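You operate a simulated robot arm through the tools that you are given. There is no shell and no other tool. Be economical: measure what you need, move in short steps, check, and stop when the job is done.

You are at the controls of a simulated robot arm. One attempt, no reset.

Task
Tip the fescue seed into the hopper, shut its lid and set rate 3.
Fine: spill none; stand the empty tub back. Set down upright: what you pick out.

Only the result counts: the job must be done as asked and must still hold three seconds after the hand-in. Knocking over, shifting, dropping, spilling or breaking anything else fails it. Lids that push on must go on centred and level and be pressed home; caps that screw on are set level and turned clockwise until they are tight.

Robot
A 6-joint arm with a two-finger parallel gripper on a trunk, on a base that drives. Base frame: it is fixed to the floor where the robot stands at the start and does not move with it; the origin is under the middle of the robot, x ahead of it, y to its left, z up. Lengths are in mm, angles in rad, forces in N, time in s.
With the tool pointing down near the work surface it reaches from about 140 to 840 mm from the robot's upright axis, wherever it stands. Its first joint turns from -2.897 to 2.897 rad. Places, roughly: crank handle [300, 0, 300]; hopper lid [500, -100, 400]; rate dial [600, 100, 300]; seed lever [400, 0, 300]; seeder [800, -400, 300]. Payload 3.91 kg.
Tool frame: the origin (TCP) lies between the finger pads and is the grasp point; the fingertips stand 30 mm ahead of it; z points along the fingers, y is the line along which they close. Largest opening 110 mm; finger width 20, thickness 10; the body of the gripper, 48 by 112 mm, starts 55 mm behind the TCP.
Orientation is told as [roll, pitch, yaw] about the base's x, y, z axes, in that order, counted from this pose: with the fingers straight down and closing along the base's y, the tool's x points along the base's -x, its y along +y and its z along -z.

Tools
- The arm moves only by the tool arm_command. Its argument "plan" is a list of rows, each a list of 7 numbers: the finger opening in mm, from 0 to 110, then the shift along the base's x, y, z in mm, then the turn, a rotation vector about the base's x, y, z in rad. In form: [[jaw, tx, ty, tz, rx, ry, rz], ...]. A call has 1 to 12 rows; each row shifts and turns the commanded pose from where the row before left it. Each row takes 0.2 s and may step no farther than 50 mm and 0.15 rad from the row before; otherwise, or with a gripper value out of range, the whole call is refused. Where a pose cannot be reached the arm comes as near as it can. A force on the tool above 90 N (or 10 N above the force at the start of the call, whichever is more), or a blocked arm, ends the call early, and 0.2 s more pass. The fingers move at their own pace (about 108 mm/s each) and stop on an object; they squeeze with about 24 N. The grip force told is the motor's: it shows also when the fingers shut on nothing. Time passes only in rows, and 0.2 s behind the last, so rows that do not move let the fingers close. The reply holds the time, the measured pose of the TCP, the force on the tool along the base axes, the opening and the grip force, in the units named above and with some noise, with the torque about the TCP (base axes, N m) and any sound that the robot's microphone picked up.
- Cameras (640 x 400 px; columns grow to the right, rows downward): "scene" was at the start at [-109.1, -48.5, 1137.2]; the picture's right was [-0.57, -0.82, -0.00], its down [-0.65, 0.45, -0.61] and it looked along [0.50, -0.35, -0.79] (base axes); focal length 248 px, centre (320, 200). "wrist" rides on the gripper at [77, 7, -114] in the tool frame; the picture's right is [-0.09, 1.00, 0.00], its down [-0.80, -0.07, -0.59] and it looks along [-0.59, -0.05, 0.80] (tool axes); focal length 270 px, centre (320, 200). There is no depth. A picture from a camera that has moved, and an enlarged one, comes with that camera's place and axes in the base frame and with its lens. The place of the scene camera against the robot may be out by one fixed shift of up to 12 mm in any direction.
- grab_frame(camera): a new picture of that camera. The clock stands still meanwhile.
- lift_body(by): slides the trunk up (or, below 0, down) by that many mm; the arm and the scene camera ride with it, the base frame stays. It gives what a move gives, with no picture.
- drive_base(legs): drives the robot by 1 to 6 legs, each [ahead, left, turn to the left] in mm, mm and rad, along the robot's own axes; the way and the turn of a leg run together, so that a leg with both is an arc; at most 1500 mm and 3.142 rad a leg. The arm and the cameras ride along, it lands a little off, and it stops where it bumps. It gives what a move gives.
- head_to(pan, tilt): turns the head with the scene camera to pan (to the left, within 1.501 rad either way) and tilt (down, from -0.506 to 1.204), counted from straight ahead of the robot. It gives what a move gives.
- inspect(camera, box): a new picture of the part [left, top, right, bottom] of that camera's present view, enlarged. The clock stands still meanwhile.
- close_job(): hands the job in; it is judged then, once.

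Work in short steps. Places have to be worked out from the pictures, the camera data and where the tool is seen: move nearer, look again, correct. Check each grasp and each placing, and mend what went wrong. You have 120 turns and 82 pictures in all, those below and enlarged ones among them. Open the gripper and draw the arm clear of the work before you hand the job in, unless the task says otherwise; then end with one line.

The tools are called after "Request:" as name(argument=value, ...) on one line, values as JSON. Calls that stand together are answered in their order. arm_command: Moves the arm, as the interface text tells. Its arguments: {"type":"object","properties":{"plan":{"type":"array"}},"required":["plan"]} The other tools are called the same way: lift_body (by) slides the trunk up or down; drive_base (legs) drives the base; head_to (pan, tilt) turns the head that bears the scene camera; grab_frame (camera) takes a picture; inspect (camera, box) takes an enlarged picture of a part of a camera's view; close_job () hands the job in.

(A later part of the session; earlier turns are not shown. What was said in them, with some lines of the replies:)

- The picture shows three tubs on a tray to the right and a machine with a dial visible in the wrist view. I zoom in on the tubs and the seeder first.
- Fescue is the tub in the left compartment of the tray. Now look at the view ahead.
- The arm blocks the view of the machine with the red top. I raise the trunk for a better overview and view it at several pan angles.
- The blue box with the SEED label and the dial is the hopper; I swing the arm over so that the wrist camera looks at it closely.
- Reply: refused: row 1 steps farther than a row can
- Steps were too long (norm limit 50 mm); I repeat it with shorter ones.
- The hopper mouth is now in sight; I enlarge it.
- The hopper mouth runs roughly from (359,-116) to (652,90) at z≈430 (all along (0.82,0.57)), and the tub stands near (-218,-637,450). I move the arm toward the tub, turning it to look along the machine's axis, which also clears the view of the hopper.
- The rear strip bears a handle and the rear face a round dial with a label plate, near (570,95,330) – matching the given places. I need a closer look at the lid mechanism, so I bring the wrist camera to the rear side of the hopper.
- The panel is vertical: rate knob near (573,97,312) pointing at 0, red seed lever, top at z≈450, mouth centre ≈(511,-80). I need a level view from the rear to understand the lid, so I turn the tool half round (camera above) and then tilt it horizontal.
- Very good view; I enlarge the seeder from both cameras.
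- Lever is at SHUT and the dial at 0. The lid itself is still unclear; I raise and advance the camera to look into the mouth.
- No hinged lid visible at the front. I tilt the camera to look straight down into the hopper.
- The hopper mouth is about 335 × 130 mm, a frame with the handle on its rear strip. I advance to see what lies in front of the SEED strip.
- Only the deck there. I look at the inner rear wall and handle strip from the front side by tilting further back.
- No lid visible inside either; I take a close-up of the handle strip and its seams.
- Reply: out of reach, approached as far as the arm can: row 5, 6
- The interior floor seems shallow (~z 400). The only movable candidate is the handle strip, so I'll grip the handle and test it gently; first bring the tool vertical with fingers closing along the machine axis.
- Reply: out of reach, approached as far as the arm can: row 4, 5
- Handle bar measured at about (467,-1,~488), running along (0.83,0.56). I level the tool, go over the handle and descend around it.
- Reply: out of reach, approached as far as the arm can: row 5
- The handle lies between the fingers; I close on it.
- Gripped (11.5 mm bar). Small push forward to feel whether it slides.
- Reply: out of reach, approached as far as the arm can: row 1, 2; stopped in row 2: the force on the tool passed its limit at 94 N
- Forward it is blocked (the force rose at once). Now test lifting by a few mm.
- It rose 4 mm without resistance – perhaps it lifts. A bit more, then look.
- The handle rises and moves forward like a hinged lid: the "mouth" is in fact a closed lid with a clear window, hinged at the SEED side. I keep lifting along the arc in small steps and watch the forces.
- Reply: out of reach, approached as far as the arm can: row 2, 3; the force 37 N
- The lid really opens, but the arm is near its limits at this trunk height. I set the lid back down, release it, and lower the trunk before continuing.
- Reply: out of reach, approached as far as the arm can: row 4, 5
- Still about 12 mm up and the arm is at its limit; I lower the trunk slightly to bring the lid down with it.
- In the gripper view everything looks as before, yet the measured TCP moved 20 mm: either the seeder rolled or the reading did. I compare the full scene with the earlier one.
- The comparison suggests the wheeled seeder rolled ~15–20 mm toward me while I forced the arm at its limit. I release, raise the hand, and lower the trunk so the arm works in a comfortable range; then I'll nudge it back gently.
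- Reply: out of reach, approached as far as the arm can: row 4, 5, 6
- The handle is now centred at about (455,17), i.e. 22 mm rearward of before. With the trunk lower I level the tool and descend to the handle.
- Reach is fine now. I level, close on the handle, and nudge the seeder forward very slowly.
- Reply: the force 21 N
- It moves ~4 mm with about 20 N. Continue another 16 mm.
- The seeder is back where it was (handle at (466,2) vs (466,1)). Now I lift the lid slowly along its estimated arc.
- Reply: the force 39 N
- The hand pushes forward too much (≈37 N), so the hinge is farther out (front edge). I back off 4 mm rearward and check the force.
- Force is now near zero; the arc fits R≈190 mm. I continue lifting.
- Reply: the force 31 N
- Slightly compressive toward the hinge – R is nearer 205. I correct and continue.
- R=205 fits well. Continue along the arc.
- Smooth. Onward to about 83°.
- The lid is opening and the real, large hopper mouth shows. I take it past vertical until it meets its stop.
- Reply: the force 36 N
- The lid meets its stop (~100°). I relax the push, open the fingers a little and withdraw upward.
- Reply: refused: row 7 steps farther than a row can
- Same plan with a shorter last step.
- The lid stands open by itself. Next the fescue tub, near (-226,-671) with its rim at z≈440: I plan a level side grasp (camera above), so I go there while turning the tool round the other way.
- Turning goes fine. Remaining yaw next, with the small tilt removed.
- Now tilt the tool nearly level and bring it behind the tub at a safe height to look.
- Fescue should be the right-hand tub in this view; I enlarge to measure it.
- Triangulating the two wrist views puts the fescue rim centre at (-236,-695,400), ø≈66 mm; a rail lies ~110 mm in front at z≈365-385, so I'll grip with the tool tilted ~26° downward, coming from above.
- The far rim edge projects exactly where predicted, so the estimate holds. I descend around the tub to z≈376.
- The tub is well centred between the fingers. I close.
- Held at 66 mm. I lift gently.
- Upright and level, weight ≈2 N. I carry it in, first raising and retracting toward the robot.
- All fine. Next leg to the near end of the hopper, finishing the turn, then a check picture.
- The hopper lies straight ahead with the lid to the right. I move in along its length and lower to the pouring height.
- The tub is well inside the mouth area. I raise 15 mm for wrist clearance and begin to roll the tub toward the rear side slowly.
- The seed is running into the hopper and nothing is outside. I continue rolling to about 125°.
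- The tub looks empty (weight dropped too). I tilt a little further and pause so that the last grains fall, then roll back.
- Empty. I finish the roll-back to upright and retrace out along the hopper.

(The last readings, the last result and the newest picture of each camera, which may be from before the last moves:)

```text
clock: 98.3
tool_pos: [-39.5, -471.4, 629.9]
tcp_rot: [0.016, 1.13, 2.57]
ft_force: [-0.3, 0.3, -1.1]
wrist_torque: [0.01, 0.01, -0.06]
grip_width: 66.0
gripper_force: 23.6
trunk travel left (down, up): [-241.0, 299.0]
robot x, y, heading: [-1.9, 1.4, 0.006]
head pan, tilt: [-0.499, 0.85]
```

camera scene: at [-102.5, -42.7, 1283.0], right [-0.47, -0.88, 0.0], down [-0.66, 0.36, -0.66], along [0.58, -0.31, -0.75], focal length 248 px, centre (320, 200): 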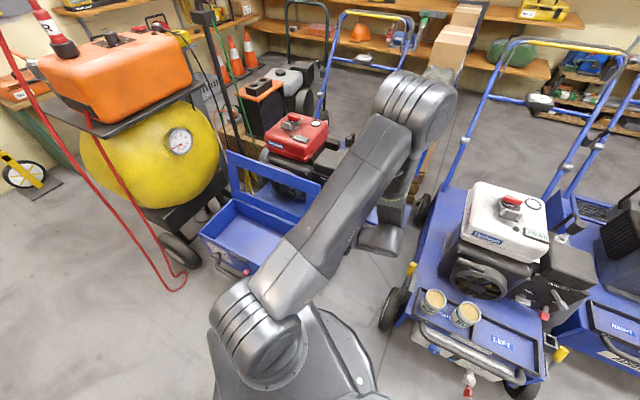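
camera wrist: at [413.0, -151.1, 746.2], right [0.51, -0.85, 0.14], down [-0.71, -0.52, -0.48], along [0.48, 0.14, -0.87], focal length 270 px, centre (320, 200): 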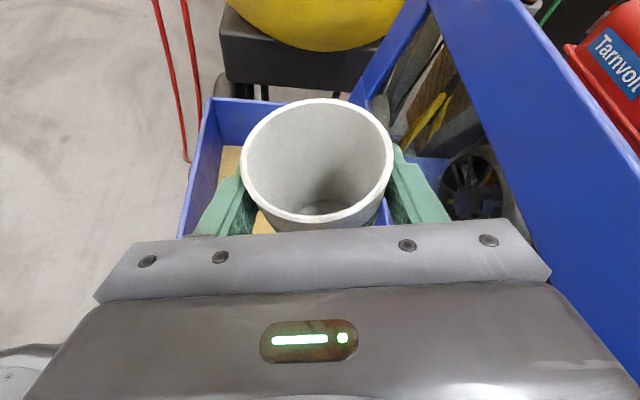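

Now back above the tub's place.

Request:
arm_command(plan=[[40, -28, -2.3, 0, 0, 0, -0.0933], [40, -28, -2.3, 0, 0, 0, -0.0933], [40, -28, -2.3, 0, 0, 0, -0.0933], [40, -28, -2.3, 0, 0, 0, -0.0933], [40, -12.1, -30.6, -18.1, 0, 0, 0], [40, -12.1, -30.6, -18.1, 0, 0, 0], [40, -12.1, -30.6, -18.1, 0, 0, 0], [40, -12.1, -30.6, -18.1, 0, 0, 0], [40, -12.1, -30.6, -18.1, 0, 0, 0], [40, -12.1, -30.6, -18.1, 0, 0, 0], [40, -12.1, -30.6, -18.1, 0, 0, 0]])

Request:
grab_frame(camera="wrist")

```text
clock: 100.7
tool_pos: [-236.3, -696.5, 501.3]
tcp_rot: [0.013, 1.131, 2.199]
ft_force: [-1.2, -0.1, -2.3]
wrist_torque: [-0.01, 0.02, 0.0]
grip_width: 66.3
gripper_force: 24.2
trunk travel left (down, up): [-241.0, 299.0]
robot x, y, heading: [-0.7, 0.5, 0.009]
head pan, tilt: [-0.499, 0.85]
```

```text
20 pictures are left
camera wrist: at [-280.0, -642.6, 621.1], right [-0.84, -0.54, -0.07], down [-0.45, 0.76, -0.47], along [0.31, -0.36, -0.88], focal length 270 px, centre (320, 200)
```

wrist: 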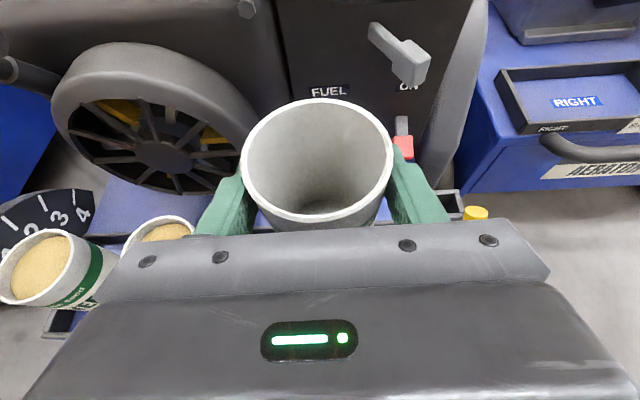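

The view matches the one after lift-off. I lower, slowing toward z≈376.

Request:
arm_command(plan=[[40, -0.5, 1.2, -25, 0, 0, 0], [40, 0, 0, -30, 0, 0, 0], [40, 0, 0, -30, 0, 0, 0], [40, 0, 0, -20, 0, 0, 0], [40, 0, 0, -10, 0, 0, 0], [40, 0, 0, -5, 0, 0, 0], [40, 0, 0, -3, 0, 0, 0], [40, 0, 0, -1.5, 0, 0, 0]])

```text
clock: 102.5
tool_pos: [-237.2, -694.5, 377.5]
tcp_rot: [0.014, 1.131, 2.197]
ft_force: [0.3, 0.6, -1.0]
wrist_torque: [0.01, -0.03, 0.02]
grip_width: 66.0
gripper_force: 23.7
trunk travel left (down, up): [-241.0, 299.0]
robot x, y, heading: [2.9, 2.0, 0.007]
head pan, tilt: [-0.499, 0.85]
```

Not yet touching; a couple of millimetre steps more.

Request:
arm_command(plan=[[40, 0, 0, -1, 0, 0, 0], [40, 0, 0, -0.7, 0, 0, 0], [40, 0, 0, 0, 0, 0, 0]])

```text
clock: 103.3
tool_pos: [-235.9, -694.9, 377.3]
tcp_rot: [0.016, 1.129, 2.2]
ft_force: [1.1, 1.2, 6.7]
wrist_torque: [0.31, -0.12, 0.02]
grip_width: 66.2
gripper_force: 24.2
trunk travel left (down, up): [-241.0, 299.0]
robot x, y, heading: [0.3, 2.7, 0.008]
head pan, tilt: [-0.499, 0.85]
```

Contact (≈+7 N). I release slowly and rise straight up.

Request:
arm_command(plan=[[68, 0, 0, 0, 0, 0, 0], [80, 0, 0, 0, 0, 0, 0], [100, 0, 0, 0, 0, 0, 0], [100, 0, 0, 0, 0, 0, 0], [100, 0, 0, 15, 0, 0, 0], [100, 0, 0, 30, 0, 0, 0], [100, 0, 0, 40, 0, 0, 0], [100, 0, 0, 40, 0, 0, 0], [100, -10, 15, 30, 0, 0, 0], [100, -10, 15, 30, 0, 0, 0]])

Request:
grab_frame(camera="wrist")

```text
clock: 105.5
tool_pos: [-255.8, -662.5, 558.8]
tcp_rot: [0.016, 1.129, 2.2]
ft_force: [-0.2, 0.5, -0.4]
wrist_torque: [-0.01, -0.01, -0.01]
grip_width: 99.8
gripper_force: 0.0
trunk travel left (down, up): [-241.0, 299.0]
robot x, y, heading: [-5.2, -1.0, 0.009]
head pan, tilt: [-0.499, 0.85]
```

```text
19 pictures are left
camera wrist: at [-300.4, -610.1, 677.9], right [-0.84, -0.54, -0.07], down [-0.45, 0.76, -0.47], along [0.31, -0.36, -0.88], focal length 270 px, centre (320, 200)
```

wrist: 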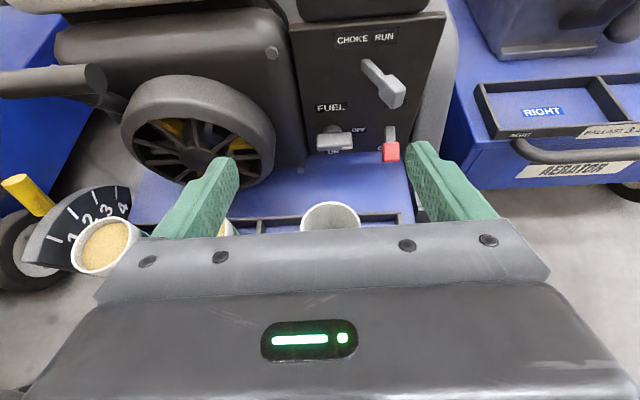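

The tub stands upright in its place. Now the lid: I retreat, bring the tool vertical, and go back toward the handle of the open lid.

Request:
arm_command(plan=[[100, 13, 22, 20, 0, 0, 0], [100, 13, 22, 20, 0.114, 0.0832, 0], [100, 13, 22, 20, 0.114, 0.0832, 0], [100, 13, 22, 20, 0.114, 0.0832, 0], [100, 13, 22, 20, 0.114, 0.0832, 0], [100, 13, 22, 20, 0.114, 0.0832, 0], [100, 13, 22, 20, 0.114, 0.0832, 0], [100, 13, 22, 20, 0.114, 0.0832, 0], [100, 0, 0, 20, 0.114, 0.0832, 0]])

Request:
arm_command(plan=[[60, 48, 5, 5, 0, 0, 0.13], [60, 48, 5, 5, 0, 0, 0.13], [60, 48, 5, 5, 0, 0, 0.13], [60, 48, 5, 5, 0, 0, 0.13], [60, 48, 5, 5, 0, 0, 0.13], [60, 48, 5, 5, 0, 0, 0.13], [60, 48, 5, 5, 0, 0, 0.13], [60, 48, 5, 5, 0, 0, 0.13], [60, 48, 5, 5, 0, 0, 0.13], [60, 48, 5, 5, 0, 0, 0.13], [60, 48, 5, 5, 0, 0, 0.13], [60, 48, 5, 5, 0, 0, 0.12]])

```text
clock: 107.5
tool_pos: [-152.6, -488.3, 740.6]
tcp_rot: [0.02, 0.001, 2.199]
ft_force: [-0.4, -1.3, -0.6]
wrist_torque: [-0.04, -0.03, 0.0]
grip_width: 100.2
gripper_force: 0.1
trunk travel left (down, up): [-241.0, 299.0]
robot x, y, heading: [-2.7, 4.0, 0.004]
head pan, tilt: [-0.499, 0.85]
```

```text
clock: 110.1
tool_pos: [426.5, -428.1, 801.3]
tcp_rot: [0.017, 0.002, -2.531]
ft_force: [0.0, 0.3, 0.2]
wrist_torque: [-0.02, 0.01, -0.02]
grip_width: 60.2
gripper_force: 0.1
trunk travel left (down, up): [-241.0, 299.0]
robot x, y, heading: [-0.4, 0.6, 0.009]
head pan, tilt: [-0.499, 0.85]
```

Move above the handle of the open lid and look.

Request:
arm_command(plan=[[60, 33, 32.3, -3, 0, 0, 0], [60, 33, 32.3, -3, 0, 0, 0], [60, 33, 32.3, -3, 0, 0, 0], [60, 33, 32.3, -3, 0, 0, 0], [60, 33, 32.3, -3, 0, 0, 0], [60, 33, 32.3, -3, 0, 0, 0]])

Request:
grab_frame(camera="wrist")

```text
clock: 111.5
tool_pos: [622.9, -236.1, 783.3]
tcp_rot: [0.017, 0.001, -2.532]
ft_force: [-0.2, 0.3, 0.6]
wrist_torque: [0.0, 0.02, 0.02]
grip_width: 59.9
gripper_force: 0.1
trunk travel left (down, up): [-241.0, 299.0]
robot x, y, heading: [-4.2, 1.1, 0.001]
head pan, tilt: [-0.499, 0.85]
```

```text
18 pictures are left
camera wrist: at [689.6, -196.8, 897.6], right [0.5, -0.87, 0.02], down [-0.7, -0.39, 0.59], along [-0.51, -0.31, -0.81], focal length 270 px, centre (320, 200)
```

wrist: 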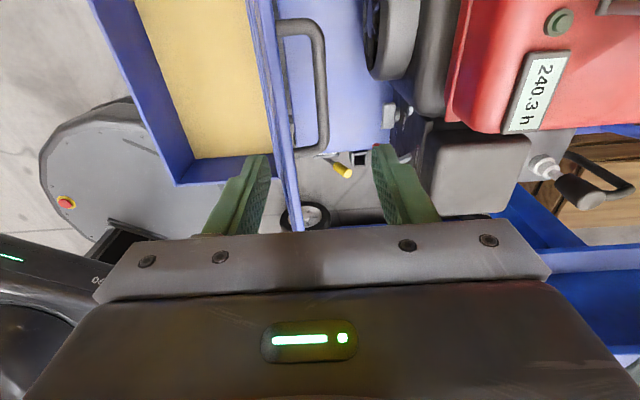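

The lid stands between the rim and the bar; the fingers must come narrow (30 mm) around the bar only. I narrow, shift 4 mm forward and descend part-way to check.

Request:
arm_command(plan=[[30, 2.1, -3.1, -20, 0, 0, 0], [30, 0, 0, -30, 0, 0, 0], [30, 0, 0, -28, 0, 0, 0], [30, 0, 0, 0, 0, 0, 0]])

Request:
inspect(camera="wrist", box=[200, 40, 440, 240])

```text
clock: 112.5
tool_pos: [624.7, -237.6, 703.3]
tcp_rot: [0.018, 0.002, -2.533]
ft_force: [0.2, 0.5, -0.4]
wrist_torque: [-0.01, 0.0, 0.01]
grip_width: 30.2
gripper_force: 0.1
trunk travel left (down, up): [-241.0, 299.0]
robot x, y, heading: [0.6, 2.2, 0.004]
head pan, tilt: [-0.499, 0.85]
```

```text
2.00 times, centred on (320, 140) of wrist
camera zoom: at [691.0, -199.3, 819.6], right [0.5, -0.87, 0.02], down [-0.7, -0.39, 0.59], along [-0.51, -0.31, -0.81], focal length 541 px, centre (320, 320)
```

zoom: 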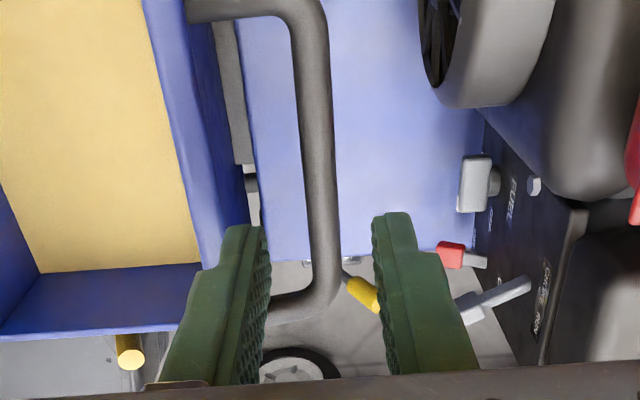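

Bar is centred, but the gap between bar and lid is only ~21 mm, so I narrow to 24 mm and descend slowly.

Request:
arm_command(plan=[[24, 0.6, -0.8, 0, 0, 0, 0], [24, 0, 0, -12, 0, 0, 0], [24, 0, 0, -12, 0, 0, 0], [24, 0, 0, -10, 0, 0, 0], [24, 0, 0, -10, 0, 0, 0], [24, 0, 0, -8, 0, 0, 0], [24, 0, 0, -6, 0, 0, 0]])

Request:
inspect(camera="wrist", box=[200, 40, 440, 240])

```text
clock: 114.1
tool_pos: [623.6, -239.3, 647.2]
tcp_rot: [0.017, 0.002, -2.534]
ft_force: [0.0, 0.1, -0.8]
wrist_torque: [-0.01, 0.02, 0.01]
grip_width: 23.9
gripper_force: 0.1
trunk travel left (down, up): [-241.0, 299.0]
robot x, y, heading: [-0.9, -0.9, 0.005]
head pan, tilt: [-0.499, 0.85]
```

```text
2.00 times, centred on (320, 140) of wrist
camera zoom: at [691.7, -199.1, 762.6], right [0.5, -0.87, 0.02], down [-0.7, -0.39, 0.59], along [-0.51, -0.31, -0.81], focal length 541 px, centre (320, 320)
```

zoom: 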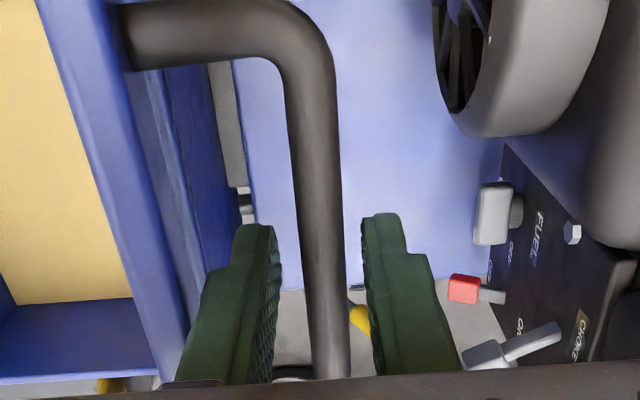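

The bar lies between the pads, no contact. I close on it.

Request:
arm_command(plan=[[5, 0, 0, -3, 0, 0, 0], [5, 0, 0, 0, 0, 0, 0], [5, 0, 0, 0, 0, 0, 0]])

```text
clock: 114.9
tool_pos: [626.6, -239.8, 646.8]
tcp_rot: [0.022, 0.003, -2.533]
ft_force: [7.7, -5.5, 24.0]
wrist_torque: [-0.37, 0.43, -0.84]
grip_width: 11.7
gripper_force: 45.1
trunk travel left (down, up): [-241.0, 299.0]
robot x, y, heading: [-1.1, 0.8, 0.002]
head pan, tilt: [-0.499, 0.85]
```

Gripped. I ease up 3 mm (slight vertical load) and swing the lid back along the arc.

Request:
arm_command(plan=[[5, 0, 0, 3, 0, 0, 0], [5, -4.97, 7.32, 3.45, 0, 0, 0], [5, -4.97, 7.32, 3.45, 0, 0, 0], [5, -6.83, 10.05, 3.3, 0, 0, 0], [5, -6.83, 10.05, 3.3, 0, 0, 0], [5, -6.97, 10.25, 1.85, 0, 0, 0], [5, -6.97, 10.25, 1.85, 0, 0, 0], [5, 0, 0, 0, 0, 0, 0]])

```text
clock: 116.7
tool_pos: [588.2, -183.6, 663.1]
tcp_rot: [0.017, -0.001, -2.532]
ft_force: [6.3, 7.0, -3.5]
wrist_torque: [0.45, -0.66, -0.88]
grip_width: 11.5
gripper_force: 45.5
trunk travel left (down, up): [-241.0, 299.0]
robot x, y, heading: [-3.5, 1.7, 0.004]
head pan, tilt: [-0.499, 0.85]
```

Following well. Continue down.

Request:
arm_command(plan=[[5, -7.05, 10.38, 0.3, 0, 0, 0], [5, -7.05, 10.38, 0.3, 0, 0, 0], [5, -7.05, 10.38, -1.25, 0, 0, 0], [5, -7.05, 10.38, -1.25, 0, 0, 0], [5, -6.9, 10.17, -2.65, 0, 0, 0], [5, -6.9, 10.17, -2.65, 0, 0, 0], [5, -6.7, 9.84, -4.15, 0, 0, 0], [5, -6.7, 9.84, -4.15, 0, 0, 0], [5, 0, 0, 0, 0, 0, 0]])

```text
clock: 118.7
tool_pos: [532.1, -101.0, 646.9]
tcp_rot: [0.015, 0.001, -2.531]
ft_force: [5.2, 2.5, -6.5]
wrist_torque: [0.2, -0.34, -0.86]
grip_width: 11.6
gripper_force: 45.0
trunk travel left (down, up): [-241.0, 299.0]
robot x, y, heading: [-2.5, 0.7, 0.011]
head pan, tilt: [-0.499, 0.85]
```

Request:
arm_command(plan=[[5, -6.35, 9.35, -5.5, 0, 0, 0], [5, -6.35, 9.35, -5.5, 0, 0, 0], [5, -5.93, 8.73, -6.9, 0, 0, 0], [5, -5.93, 8.73, -6.9, 0, 0, 0], [5, -5.45, 8.02, -8, 0, 0, 0], [5, -5.45, 8.02, -8, 0, 0, 0], [5, -5.03, 7.4, -9.55, 0, 0, 0], [5, -5.03, 7.4, -9.55, 0, 0, 0], [5, 0, 0, 0, 0, 0, 0]])

```text
clock: 120.7
tool_pos: [486.6, -36.3, 589.3]
tcp_rot: [0.017, 0.0, -2.532]
ft_force: [12.0, 7.2, -4.8]
wrist_torque: [0.09, -0.16, -0.84]
grip_width: 11.6
gripper_force: 45.1
trunk travel left (down, up): [-241.0, 299.0]
robot x, y, heading: [1.5, -0.1, 0.005]
head pan, tilt: [-0.499, 0.85]
```

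Request:
arm_command(plan=[[5, -4.02, 5.91, -9.75, 0, 0, 0], [5, -4.02, 5.91, -9.75, 0, 0, 0], [5, -3.48, 5.13, -10.95, 0, 0, 0], [5, -3.48, 5.13, -10.95, 0, 0, 0], [5, -2.73, 4.0, -11.6, 0, 0, 0], [5, -2.73, 4.0, -11.6, 0, 0, 0], [5, 0, 0, 0, 0, 0, 0]])

```text
clock: 122.3
tool_pos: [467.4, -5.8, 523.5]
tcp_rot: [0.017, 0.0, -2.531]
ft_force: [10.4, -7.4, -6.9]
wrist_torque: [-0.16, -0.08, -0.81]
grip_width: 11.7
gripper_force: 45.0
trunk travel left (down, up): [-241.0, 299.0]
robot x, y, heading: [-1.5, 2.9, 0.007]
head pan, tilt: [-0.499, 0.85]
```

Last 25 mm slowly.

Request:
arm_command(plan=[[5, -1.1, 1.6, -7, 0, 0, 0], [5, -1.0, 1.5, -6.5, 0, 0, 0], [5, -0.9, 1.3, -5, 0, 0, 0], [5, -0.6, 0.8, -3, 0, 0, 0], [5, -0.3, 0.5, -2.5, 0, 0, 0], [5, 0, 0, 0, 0, 0, 0]])

```text
clock: 123.7
tool_pos: [462.9, 1.8, 502.6]
tcp_rot: [0.02, 0.005, -2.532]
ft_force: [6.1, -18.1, 45.4]
wrist_torque: [-0.26, -0.23, -0.92]
grip_width: 11.9
gripper_force: 45.2
trunk travel left (down, up): [-241.0, 299.0]
robot x, y, heading: [-2.0, 3.1, -0.001]
head pan, tilt: [-0.499, 0.85]
```

Firm downward contact (45 N) at the closed height. I relax and release, then look.

Request:
arm_command(plan=[[5, 0.5, -0.8, 2.5, 0, 0, 0], [5, 0.5, -0.8, 1.5, 0, 0, 0], [20, 0, 0, 0, 0, 0, 0], [40, 0, 0, 0, 0, 0, 0], [40, 0, 0, 20, 0, 0, 0], [40, 0, 0, 40, 0, 0, 0], [40, 0, 0, 45, 0, 0, 0], [40, -20, 10, 30, 0, 0, 0]])

Request:
grab_frame(camera="wrist")

```text
clock: 125.5
tool_pos: [443.4, 12.6, 639.9]
tcp_rot: [0.016, 0.002, -2.532]
ft_force: [-0.6, 0.3, -0.9]
wrist_torque: [-0.03, 0.05, -0.02]
grip_width: 39.9
gripper_force: 0.0
trunk travel left (down, up): [-241.0, 299.0]
robot x, y, heading: [-2.5, 2.5, 0.006]
head pan, tilt: [-0.499, 0.85]
```

```text
15 pictures are left
camera wrist: at [510.4, 51.6, 754.9], right [0.5, -0.87, 0.02], down [-0.7, -0.39, 0.59], along [-0.51, -0.31, -0.81], focal length 270 px, centre (320, 200)
```

wrist: 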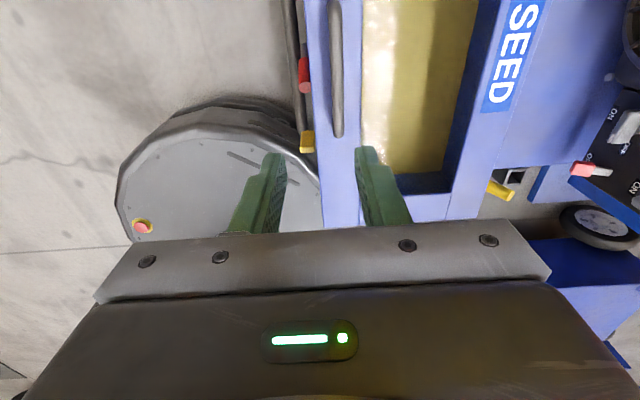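

The lid is flat shut with the seed seen through its window. Now the rate dial: I unwind the wrist (+4.7 rad) while moving behind the rear panel.

Request:
arm_command(plan=[[60, 0, 18, 5, 0, 0, 0.149], [60, 0, 18, 5, 0, 0, 0.149], [60, 0, 18, 0, 0, 0, 0.149], [60, 0, 18, 0, 0, 0, 0.149], [60, 0, 18, 0, 0, 0, 0.149], [60, 0, 18, 0, 0, 0, 0.149], [60, 0, 18, 0, 0, 0, 0.149], [60, 0, 18, 0, 0, 0, 0.149], [60, 0, 18, 0, 0, 0, 0.149], [60, 0, 18, 0, 0, 0, 0.149], [60, 0, 18, 0, 0, 0, 0.149], [60, 0, 18, 0, 0, 0, 0.149]])

Request:
arm_command(plan=[[60, 0, 0, 0, 0, 0, 0.149], [60, 0, 0, 0, 0, 0, 0.149], [60, 0, 0, 0, 0, 0, 0.149], [60, 0, 0, 0, 0, 0, 0.149], [60, 0, 0, 0, 0, 0, 0.149], [60, 0, 0, 0, 0, 0, 0.149], [60, 0, 0, 0, 0, 0, 0.149], [60, 0, 0, 0, 0, 0, 0.149], [60, 0, 0, 0, 0, 0, 0.149], [60, 0, 0, 0, 0, 0, 0.149], [60, 0, 0, 0, 0, 0, 0.149], [60, 0, 0, 0, 0, 0, 0.149]])

Request:
arm_command(plan=[[60, 0, 0, 0, 0, 0, 0.14], [60, 0, 0, 0, 0, 0, 0.14], [60, 0, 0, 0, 0, 0, 0.14], [60, 0, 0, 0, 0, 0, 0.14], [60, 0, 0, 0, 0, 0, 0.14], [60, 0, 0, 0, 0, 0, 0.14], [60, 0, 0, 0, 0, 0, 0.14], [60, 0, 0, 0, 0, 0, 0.14]])

```text
clock: 128.1
tool_pos: [444.5, 225.9, 649.0]
tcp_rot: [0.017, 0.002, -0.743]
ft_force: [0.8, 0.1, 0.2]
wrist_torque: [0.0, 0.0, 0.0]
grip_width: 60.0
gripper_force: 0.0
trunk travel left (down, up): [-241.0, 299.0]
robot x, y, heading: [-4.7, -1.5, 0.005]
head pan, tilt: [-0.499, 0.85]
```

```text
clock: 130.7
tool_pos: [444.0, 223.5, 649.9]
tcp_rot: [0.018, 0.002, 1.047]
ft_force: [-0.7, 0.6, 0.6]
wrist_torque: [-0.01, 0.02, 0.03]
grip_width: 60.2
gripper_force: 0.0
trunk travel left (down, up): [-241.0, 299.0]
robot x, y, heading: [-2.5, 1.1, 0.011]
head pan, tilt: [-0.499, 0.85]
```

```text
clock: 132.5
tool_pos: [443.8, 225.7, 648.7]
tcp_rot: [0.017, 0.003, 2.168]
ft_force: [-0.2, 0.9, 0.6]
wrist_torque: [0.01, 0.02, 0.0]
grip_width: 60.0
gripper_force: 0.0
trunk travel left (down, up): [-241.0, 299.0]
robot x, y, heading: [-0.1, 3.1, 0.009]
head pan, tilt: [-0.499, 0.85]
```

Yaw is aligned with the panel normal. I tilt the tool level and come down behind the dial.

Request:
arm_command(plan=[[60, 2.9, -1.2, -19.9, -0.1181, -0.0803, 0], [60, 2.9, -1.2, -19.9, -0.1181, -0.0803, 0], [60, 2.9, -1.2, -19.9, -0.1181, -0.0803, 0], [60, 2.9, -1.2, -19.9, -0.1181, -0.0803, 0], [60, 2.9, -1.2, -19.9, -0.1181, -0.0803, 0], [60, 2.9, -1.2, -19.9, -0.1181, -0.0803, 0], [60, 2.9, -1.2, -19.9, -0.1181, -0.0803, 0], [60, 2.9, -1.2, -19.9, -0.1181, -0.0803, 0], [60, 2.9, -1.2, -19.9, -0.1181, -0.0803, 0], [60, 2.9, -1.2, -19.9, -0.1181, -0.0803, 0], [60, 2.9, -1.2, -19.9, -0.1181, -0.0803, 0]])

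Request:
grab_frame(camera="wrist")

```text
clock: 134.9
tool_pos: [476.4, 211.4, 432.4]
tcp_rot: [-2.272, 1.565, -0.124]
ft_force: [-0.8, 0.1, 0.2]
wrist_torque: [0.01, 0.01, -0.01]
grip_width: 60.1
gripper_force: 0.1
trunk travel left (down, up): [-241.0, 299.0]
robot x, y, heading: [-0.2, 5.2, 0.004]
head pan, tilt: [-0.499, 0.85]
```

```text
14 pictures are left
camera wrist: at [408.4, 303.5, 509.0], right [-0.83, -0.54, -0.09], down [-0.26, 0.54, -0.8], along [0.49, -0.65, -0.59], focal length 270 px, centre (320, 200)
```

wrist: 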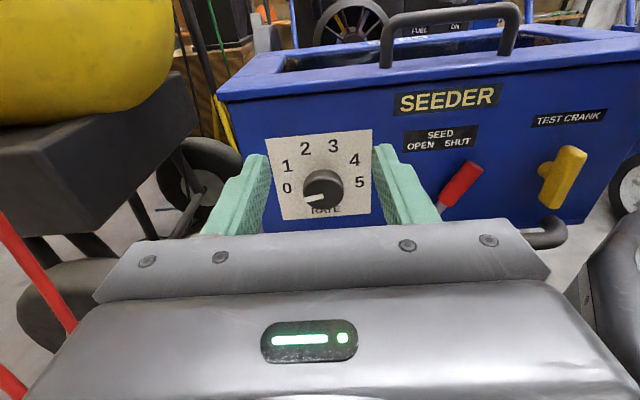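

The dial is sharply measured at (550,108,347) and the tool axis is in line within 3 mm. I lower to knob height and advance so the fingertips straddle the knob.

Request:
arm_command(plan=[[60, 1.2, 0.8, -28, 0, 0, 0], [60, 1.1, 0.8, -28, 0, 0, 0], [60, 0, 0, -29, 0, 0, 0], [60, 15, -22, 0, 0, 0, 0], [60, 15, -22, 0, 0, 0, 0], [60, 14, -20.6, 0, 0, 0, 0], [60, 10, -14.7, 0, 0, 0, 0], [60, 6, -8.8, 0, 0, 0, 0]])

Request:
grab_frame(camera="wrist")

```text
clock: 136.7
tool_pos: [537.9, 125.4, 345.0]
tcp_rot: [-2.152, 1.568, -0.002]
ft_force: [-0.2, -0.1, 0.0]
wrist_torque: [0.01, 0.0, -0.03]
grip_width: 59.8
gripper_force: 0.1
trunk travel left (down, up): [-241.0, 299.0]
robot x, y, heading: [-0.5, 3.4, 0.008]
head pan, tilt: [-0.499, 0.85]
```

```text
13 pictures are left
camera wrist: at [470.7, 217.0, 422.9], right [-0.83, -0.54, -0.09], down [-0.26, 0.54, -0.8], along [0.49, -0.64, -0.59], focal length 270 px, centre (320, 200)
```

wrist: 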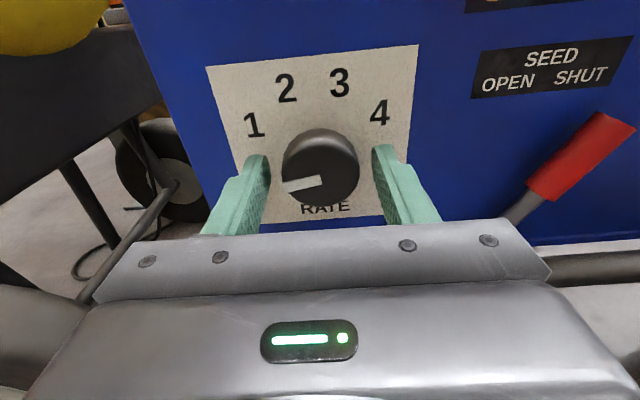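

Centred; fingertips only ~9 mm over the knob face, so I advance 8 mm more, drop 2 mm, and close.

Request:
arm_command(plan=[[60, 2.2, -3.3, -1, 0, 0, 0], [60, 2.2, -3.3, -1, 0, 0, 0], [40, 0, 0, 0, 0, 0, 0], [20, 0, 0, 0, 0, 0, 0], [20, 0, 0, 0, 0, 0, 0]])

```text
clock: 137.9
tool_pos: [541.6, 118.8, 342.2]
tcp_rot: [-2.224, 1.566, -0.074]
ft_force: [-5.8, -1.3, 0.9]
wrist_torque: [-0.16, -0.14, 0.04]
grip_width: 43.1
gripper_force: 45.2
trunk travel left (down, up): [-241.0, 299.0]
robot x, y, heading: [-4.5, 0.6, 0.01]
head pan, tilt: [-0.499, 0.85]
```

Knob gripped at 43 mm. I turn clockwise (about the panel normal) by 0.42 rad and check.

Request:
arm_command(plan=[[20, 0, 0, 0, 0.0787, -0.1158, 0], [20, 0, 0, 0, 0.0787, -0.1158, 0], [20, 0, 0, 0, 0.0787, -0.1158, 0]])

Request:
grab_frame(camera="wrist")

```text
clock: 138.7
tool_pos: [543.3, 120.0, 343.0]
tcp_rot: [-1.554, 1.145, 0.595]
ft_force: [4.1, 5.5, -4.8]
wrist_torque: [-0.74, -0.49, 0.07]
grip_width: 43.1
gripper_force: 45.4
trunk travel left (down, up): [-241.0, 299.0]
robot x, y, heading: [-5.1, 2.3, 0.002]
head pan, tilt: [-0.499, 0.85]
```

```text
12 pictures are left
camera wrist: at [449.4, 193.7, 412.0], right [-0.73, -0.48, -0.49], down [0.0, 0.72, -0.7], along [0.68, -0.51, -0.52], focal length 270 px, centre (320, 200)
```

wrist: 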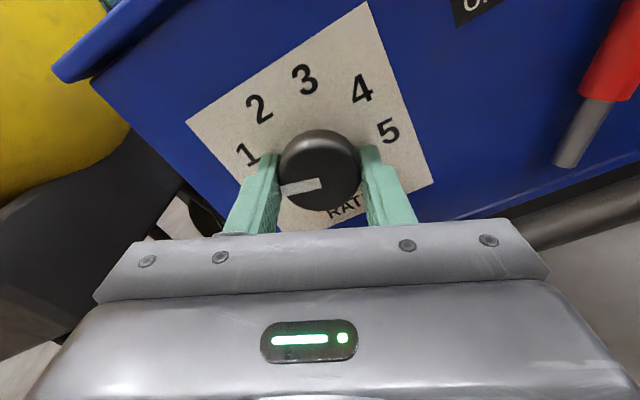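

The knob follows the hand and the plate view turned by 24°. Continue.

Request:
arm_command(plan=[[20, 0, 0, 0, 0.0787, -0.1158, 0], [20, 0, 0, 0, 0.0787, -0.1158, 0], [20, 0, 0, 0, 0.0787, -0.1158, 0], [20, 0, 0, 0, 0.0787, -0.1158, 0], [20, 0, 0, 0, 0.0787, -0.1158, 0], [20, 0, 0, 0, 0.0787, -0.1158, 0]])

```text
clock: 140.1
tool_pos: [544.0, 119.5, 344.9]
tcp_rot: [-1.554, 0.304, 0.599]
ft_force: [24.2, 14.0, 13.2]
wrist_torque: [-0.43, -0.27, -0.3]
grip_width: 43.3
gripper_force: 45.2
trunk travel left (down, up): [-241.0, 299.0]
robot x, y, heading: [-0.4, 4.2, 0.007]
head pan, tilt: [-0.499, 0.85]
```

A sideways load of ~28 N from a small centring offset; I shift 2.5 mm to relieve it and continue turning.

Request:
arm_command(plan=[[20, 1.0, 0.7, 0.6, 0.0787, -0.1158, 0], [20, 1.0, 0.7, 0.6, 0.0787, -0.1158, 0], [20, 0, 0, 0, 0.0787, -0.1158, 0], [20, 0, 0, 0, 0.0787, -0.1158, 0]])

Request:
grab_frame(camera="wrist")

```text
clock: 141.1
tool_pos: [543.5, 119.5, 345.1]
tcp_rot: [-1.554, -0.254, 0.594]
ft_force: [3.0, 10.6, 23.2]
wrist_torque: [-0.81, -0.51, 0.64]
grip_width: 43.0
gripper_force: 44.9
trunk travel left (down, up): [-241.0, 299.0]
robot x, y, heading: [0.5, 4.2, 0.009]
head pan, tilt: [-0.499, 0.85]
```

```text
11 pictures are left
camera wrist: at [419.4, 173.4, 322.5], right [0.27, 0.2, -0.94], down [0.29, 0.91, 0.28], along [0.92, -0.35, 0.19], focal length 270 px, centre (320, 200)
```

wrist: 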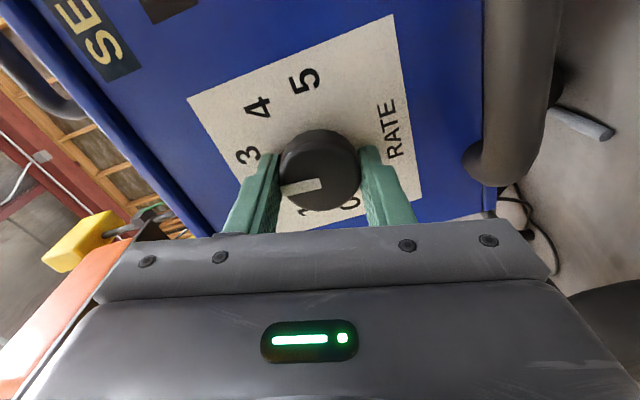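

Comparing with the earlier picture, "3" now sits where "1" was at 24°, so the step is 40° and 120° is needed in all; 104° done. I turn the last 16°.

Request:
arm_command(plan=[[20, 0.3, 0.4, 1.0, 0.077, -0.1133, 0], [20, 0.3, 0.4, 1.0, 0.077, -0.1133, 0], [20, 0, 0, 0, 0, 0, 0]])

Request:
grab_frame(camera="wrist")

```text
clock: 141.9
tool_pos: [544.3, 120.4, 346.3]
tcp_rot: [-1.553, -0.525, 0.593]
ft_force: [-22.0, 6.3, 8.1]
wrist_torque: [-0.46, -0.26, 0.51]
grip_width: 43.1
gripper_force: 44.7
trunk travel left (down, up): [-241.0, 299.0]
robot x, y, heading: [-1.6, -2.3, 0.007]
head pan, tilt: [-0.499, 0.85]
```

```text
10 pictures are left
camera wrist: at [426.7, 178.4, 304.6], right [0.47, 0.34, -0.82], down [0.21, 0.86, 0.47], along [0.86, -0.39, 0.33], focal length 270 px, centre (320, 200)
```

wrist: 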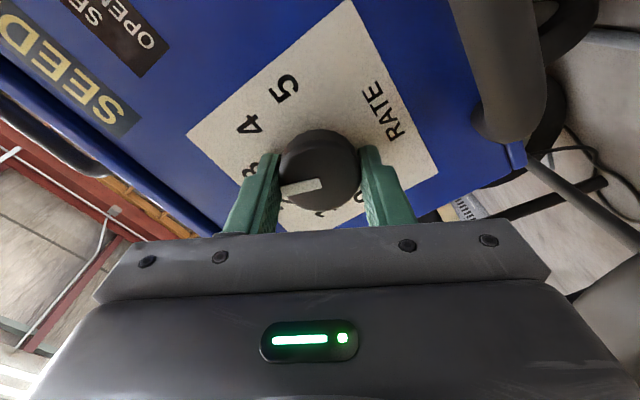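

Release and draw straight back to view the pointer.

Request:
arm_command(plan=[[60, 0, 0, 0, 0, 0, 0], [60, 0, 0, 0, 0, 0, 0], [60, -14, 20.6, 0, 0, 0, 0], [60, -20, 29, 0, 0, 0, 0], [60, -20, 29, 0, 0, 0, 0], [60, -20, 29, 0, 0, 0, 0]])

Request:
inspect(camera="wrist", box=[200, 80, 440, 230])

```text
clock: 143.3
tool_pos: [470.3, 228.7, 347.6]
tcp_rot: [-1.551, -0.525, 0.595]
ft_force: [0.8, -0.4, -0.2]
wrist_torque: [0.0, 0.01, 0.04]
grip_width: 60.2
gripper_force: 0.1
trunk travel left (down, up): [-241.0, 299.0]
robot x, y, heading: [-1.1, 3.9, 0.007]
head pan, tilt: [-0.499, 0.85]
```

```text
2.67 times, centred on (320, 155) of wrist
camera zoom: at [353.5, 287.4, 304.8], right [0.47, 0.34, -0.82], down [0.21, 0.86, 0.47], along [0.86, -0.39, 0.33], focal length 721 px, centre (320, 320)
```

zoom: 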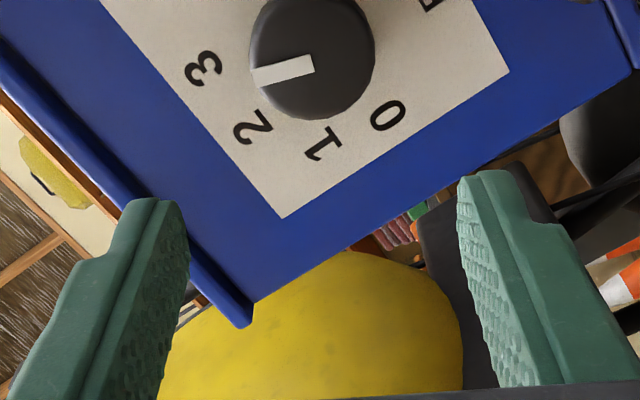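

The pointer lies along 3 within a few degrees, but the view is oblique. I roll the camera back upright for a straight check.

Request:
arm_command(plan=[[60, -2, 3, 5, -0.0837, 0.1232, 0], [60, -2, 3, 5, -0.0837, 0.1232, 0], [60, 0, 0, 5, -0.0837, 0.1232, 0], [60, 0, 0, 5, -0.0837, 0.1232, 0], [60, 0, 0, 5, -0.0837, 0.1232, 0], [60, 0, 0, 5, -0.0837, 0.1232, 0], [60, 0, 0, 5, -0.0837, 0.1232, 0], [60, 0, 0, 5, -0.0837, 0.1232, 0], [60, 0, 0, 0, -0.0837, 0.1232, 0], [60, 0, 0, 0, -0.0837, 0.1232, 0], [60, 0, 0, 0, -0.0837, 0.1232, 0], [60, 0, 0, 0, -0.0837, 0.1232, 0]])

Request:
arm_command(plan=[[60, 0, 0, 0, -0.0837, 0.1232, 0], [60, 0, 0, 0, -0.0837, 0.1232, 0]])

Request:
inspect(camera="wrist", box=[220, 60, 420, 220])

```text
clock: 145.9
tool_pos: [467.1, 235.0, 386.1]
tcp_rot: [-1.558, 1.265, 0.591]
ft_force: [0.0, -0.3, 0.1]
wrist_torque: [-0.02, 0.0, 0.01]
grip_width: 59.9
gripper_force: 0.3
trunk travel left (down, up): [-241.0, 299.0]
robot x, y, heading: [-1.2, 3.0, 0.007]
head pan, tilt: [-0.499, 0.85]
```

```text
clock: 146.5
tool_pos: [466.2, 234.8, 385.8]
tcp_rot: [-1.767, 1.564, 0.383]
ft_force: [0.2, 0.0, 0.3]
wrist_torque: [0.04, 0.05, 0.0]
grip_width: 59.8
gripper_force: 0.0
trunk travel left (down, up): [-241.0, 299.0]
robot x, y, heading: [0.6, -2.5, 0.008]
head pan, tilt: [-0.499, 0.85]
```

```text
2.50 times, centred on (320, 140) of wrist
camera zoom: at [398.9, 325.8, 463.5], right [-0.83, -0.54, -0.1], down [-0.26, 0.54, -0.8], along [0.49, -0.64, -0.59], focal length 676 px, centre (320, 350)
```

zoom: 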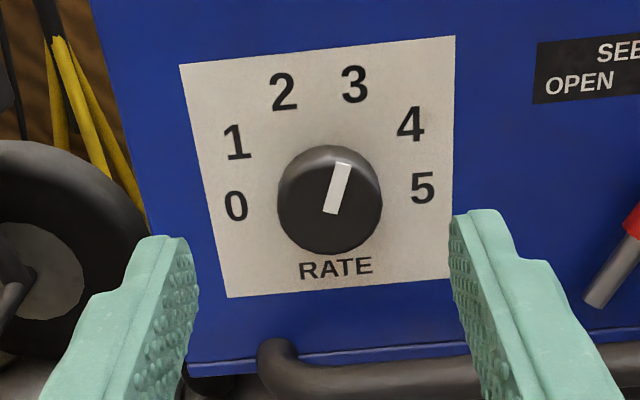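

The pointer is on 3 (within ~2°). I draw the arm up and clear and take a final overview.

Request:
arm_command(plan=[[80, -15, 22, 20, 0, 0, 0], [110, -12, 18, 40, 0, 0, 0], [110, 0, 0, 45, 0, 0, 0], [110, 0, 0, 45, 0, 0, 0], [110, 0, 0, 45, 0, 0, 0], [110, 0, 0, 45, 0, 0, 0], [110, -10, 20, 30, 0, 0, 0]])

Request:
head_to(pan=-0.6, tilt=0.85)

Request:
grab_frame(camera="scene")

Request:
inspect(camera="scene", box=[150, 150, 550, 390])

```text
clock: 148.1
tool_pos: [429.7, 292.4, 656.6]
tcp_rot: [-1.701, 1.563, 0.449]
ft_force: [0.3, 0.5, -0.6]
wrist_torque: [0.0, -0.02, 0.02]
grip_width: 110.0
gripper_force: 0.1
trunk travel left (down, up): [-241.0, 299.0]
robot x, y, heading: [-1.8, -0.6, 0.005]
head pan, tilt: [-0.499, 0.85]
```

```text
clock: 148.8
tool_pos: [428.3, 292.7, 657.0]
tcp_rot: [-1.707, 1.56, 0.444]
ft_force: [0.2, 0.1, 0.2]
wrist_torque: [-0.01, 0.03, -0.01]
grip_width: 109.9
gripper_force: 0.1
trunk travel left (down, up): [-241.0, 299.0]
robot x, y, heading: [-2.5, 4.1, 0.005]
head pan, tilt: [-0.6, 0.85]
```

```text
7 pictures are left
camera scene: at [-106.6, -49.0, 1283.0], right [-0.56, -0.83, 0.0], down [-0.62, 0.42, -0.66], along [0.55, -0.37, -0.75], focal length 248 px, centre (320, 200)
```

scene: 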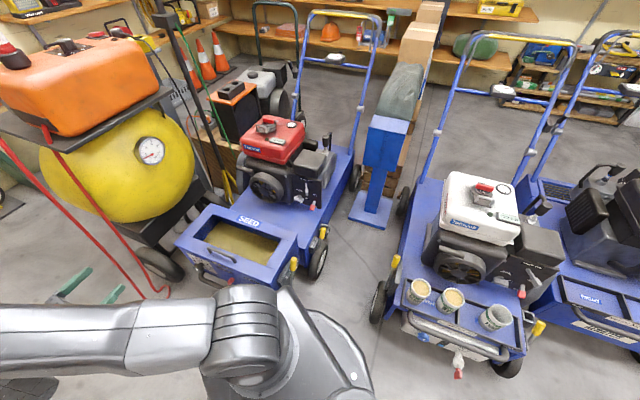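

```text
1.60 times, centred on (350, 270) of scene
camera zoom: at [-106.6, -49.0, 1283.0], right [-0.56, -0.83, 0.0], down [-0.62, 0.42, -0.66], along [0.55, -0.37, -0.75], focal length 396 px, centre (272, 88)
```

zoom: 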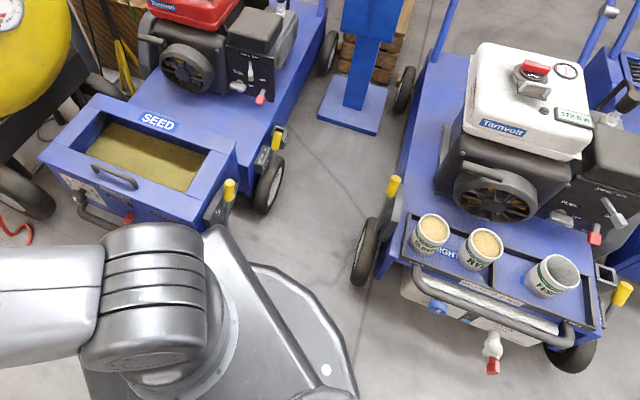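

The lid is shut over the seed, the dial reads 3, and the empty fescue tub stands upright in its compartment. Nothing is spilled and the arm is clear, so I hand in.

Request:
close_job()

```text
The job is handed in.
```

The fescue seed is in the hopper with no spill seen, its lid is shut, the rate dial is on 3, and the empty tub is back upright in its place. While I was testing the lid, the wheeled seeder rolled about 20 mm. I pushed it back, and by the tool readings it ended within a few millimetres of where it stood at the start.
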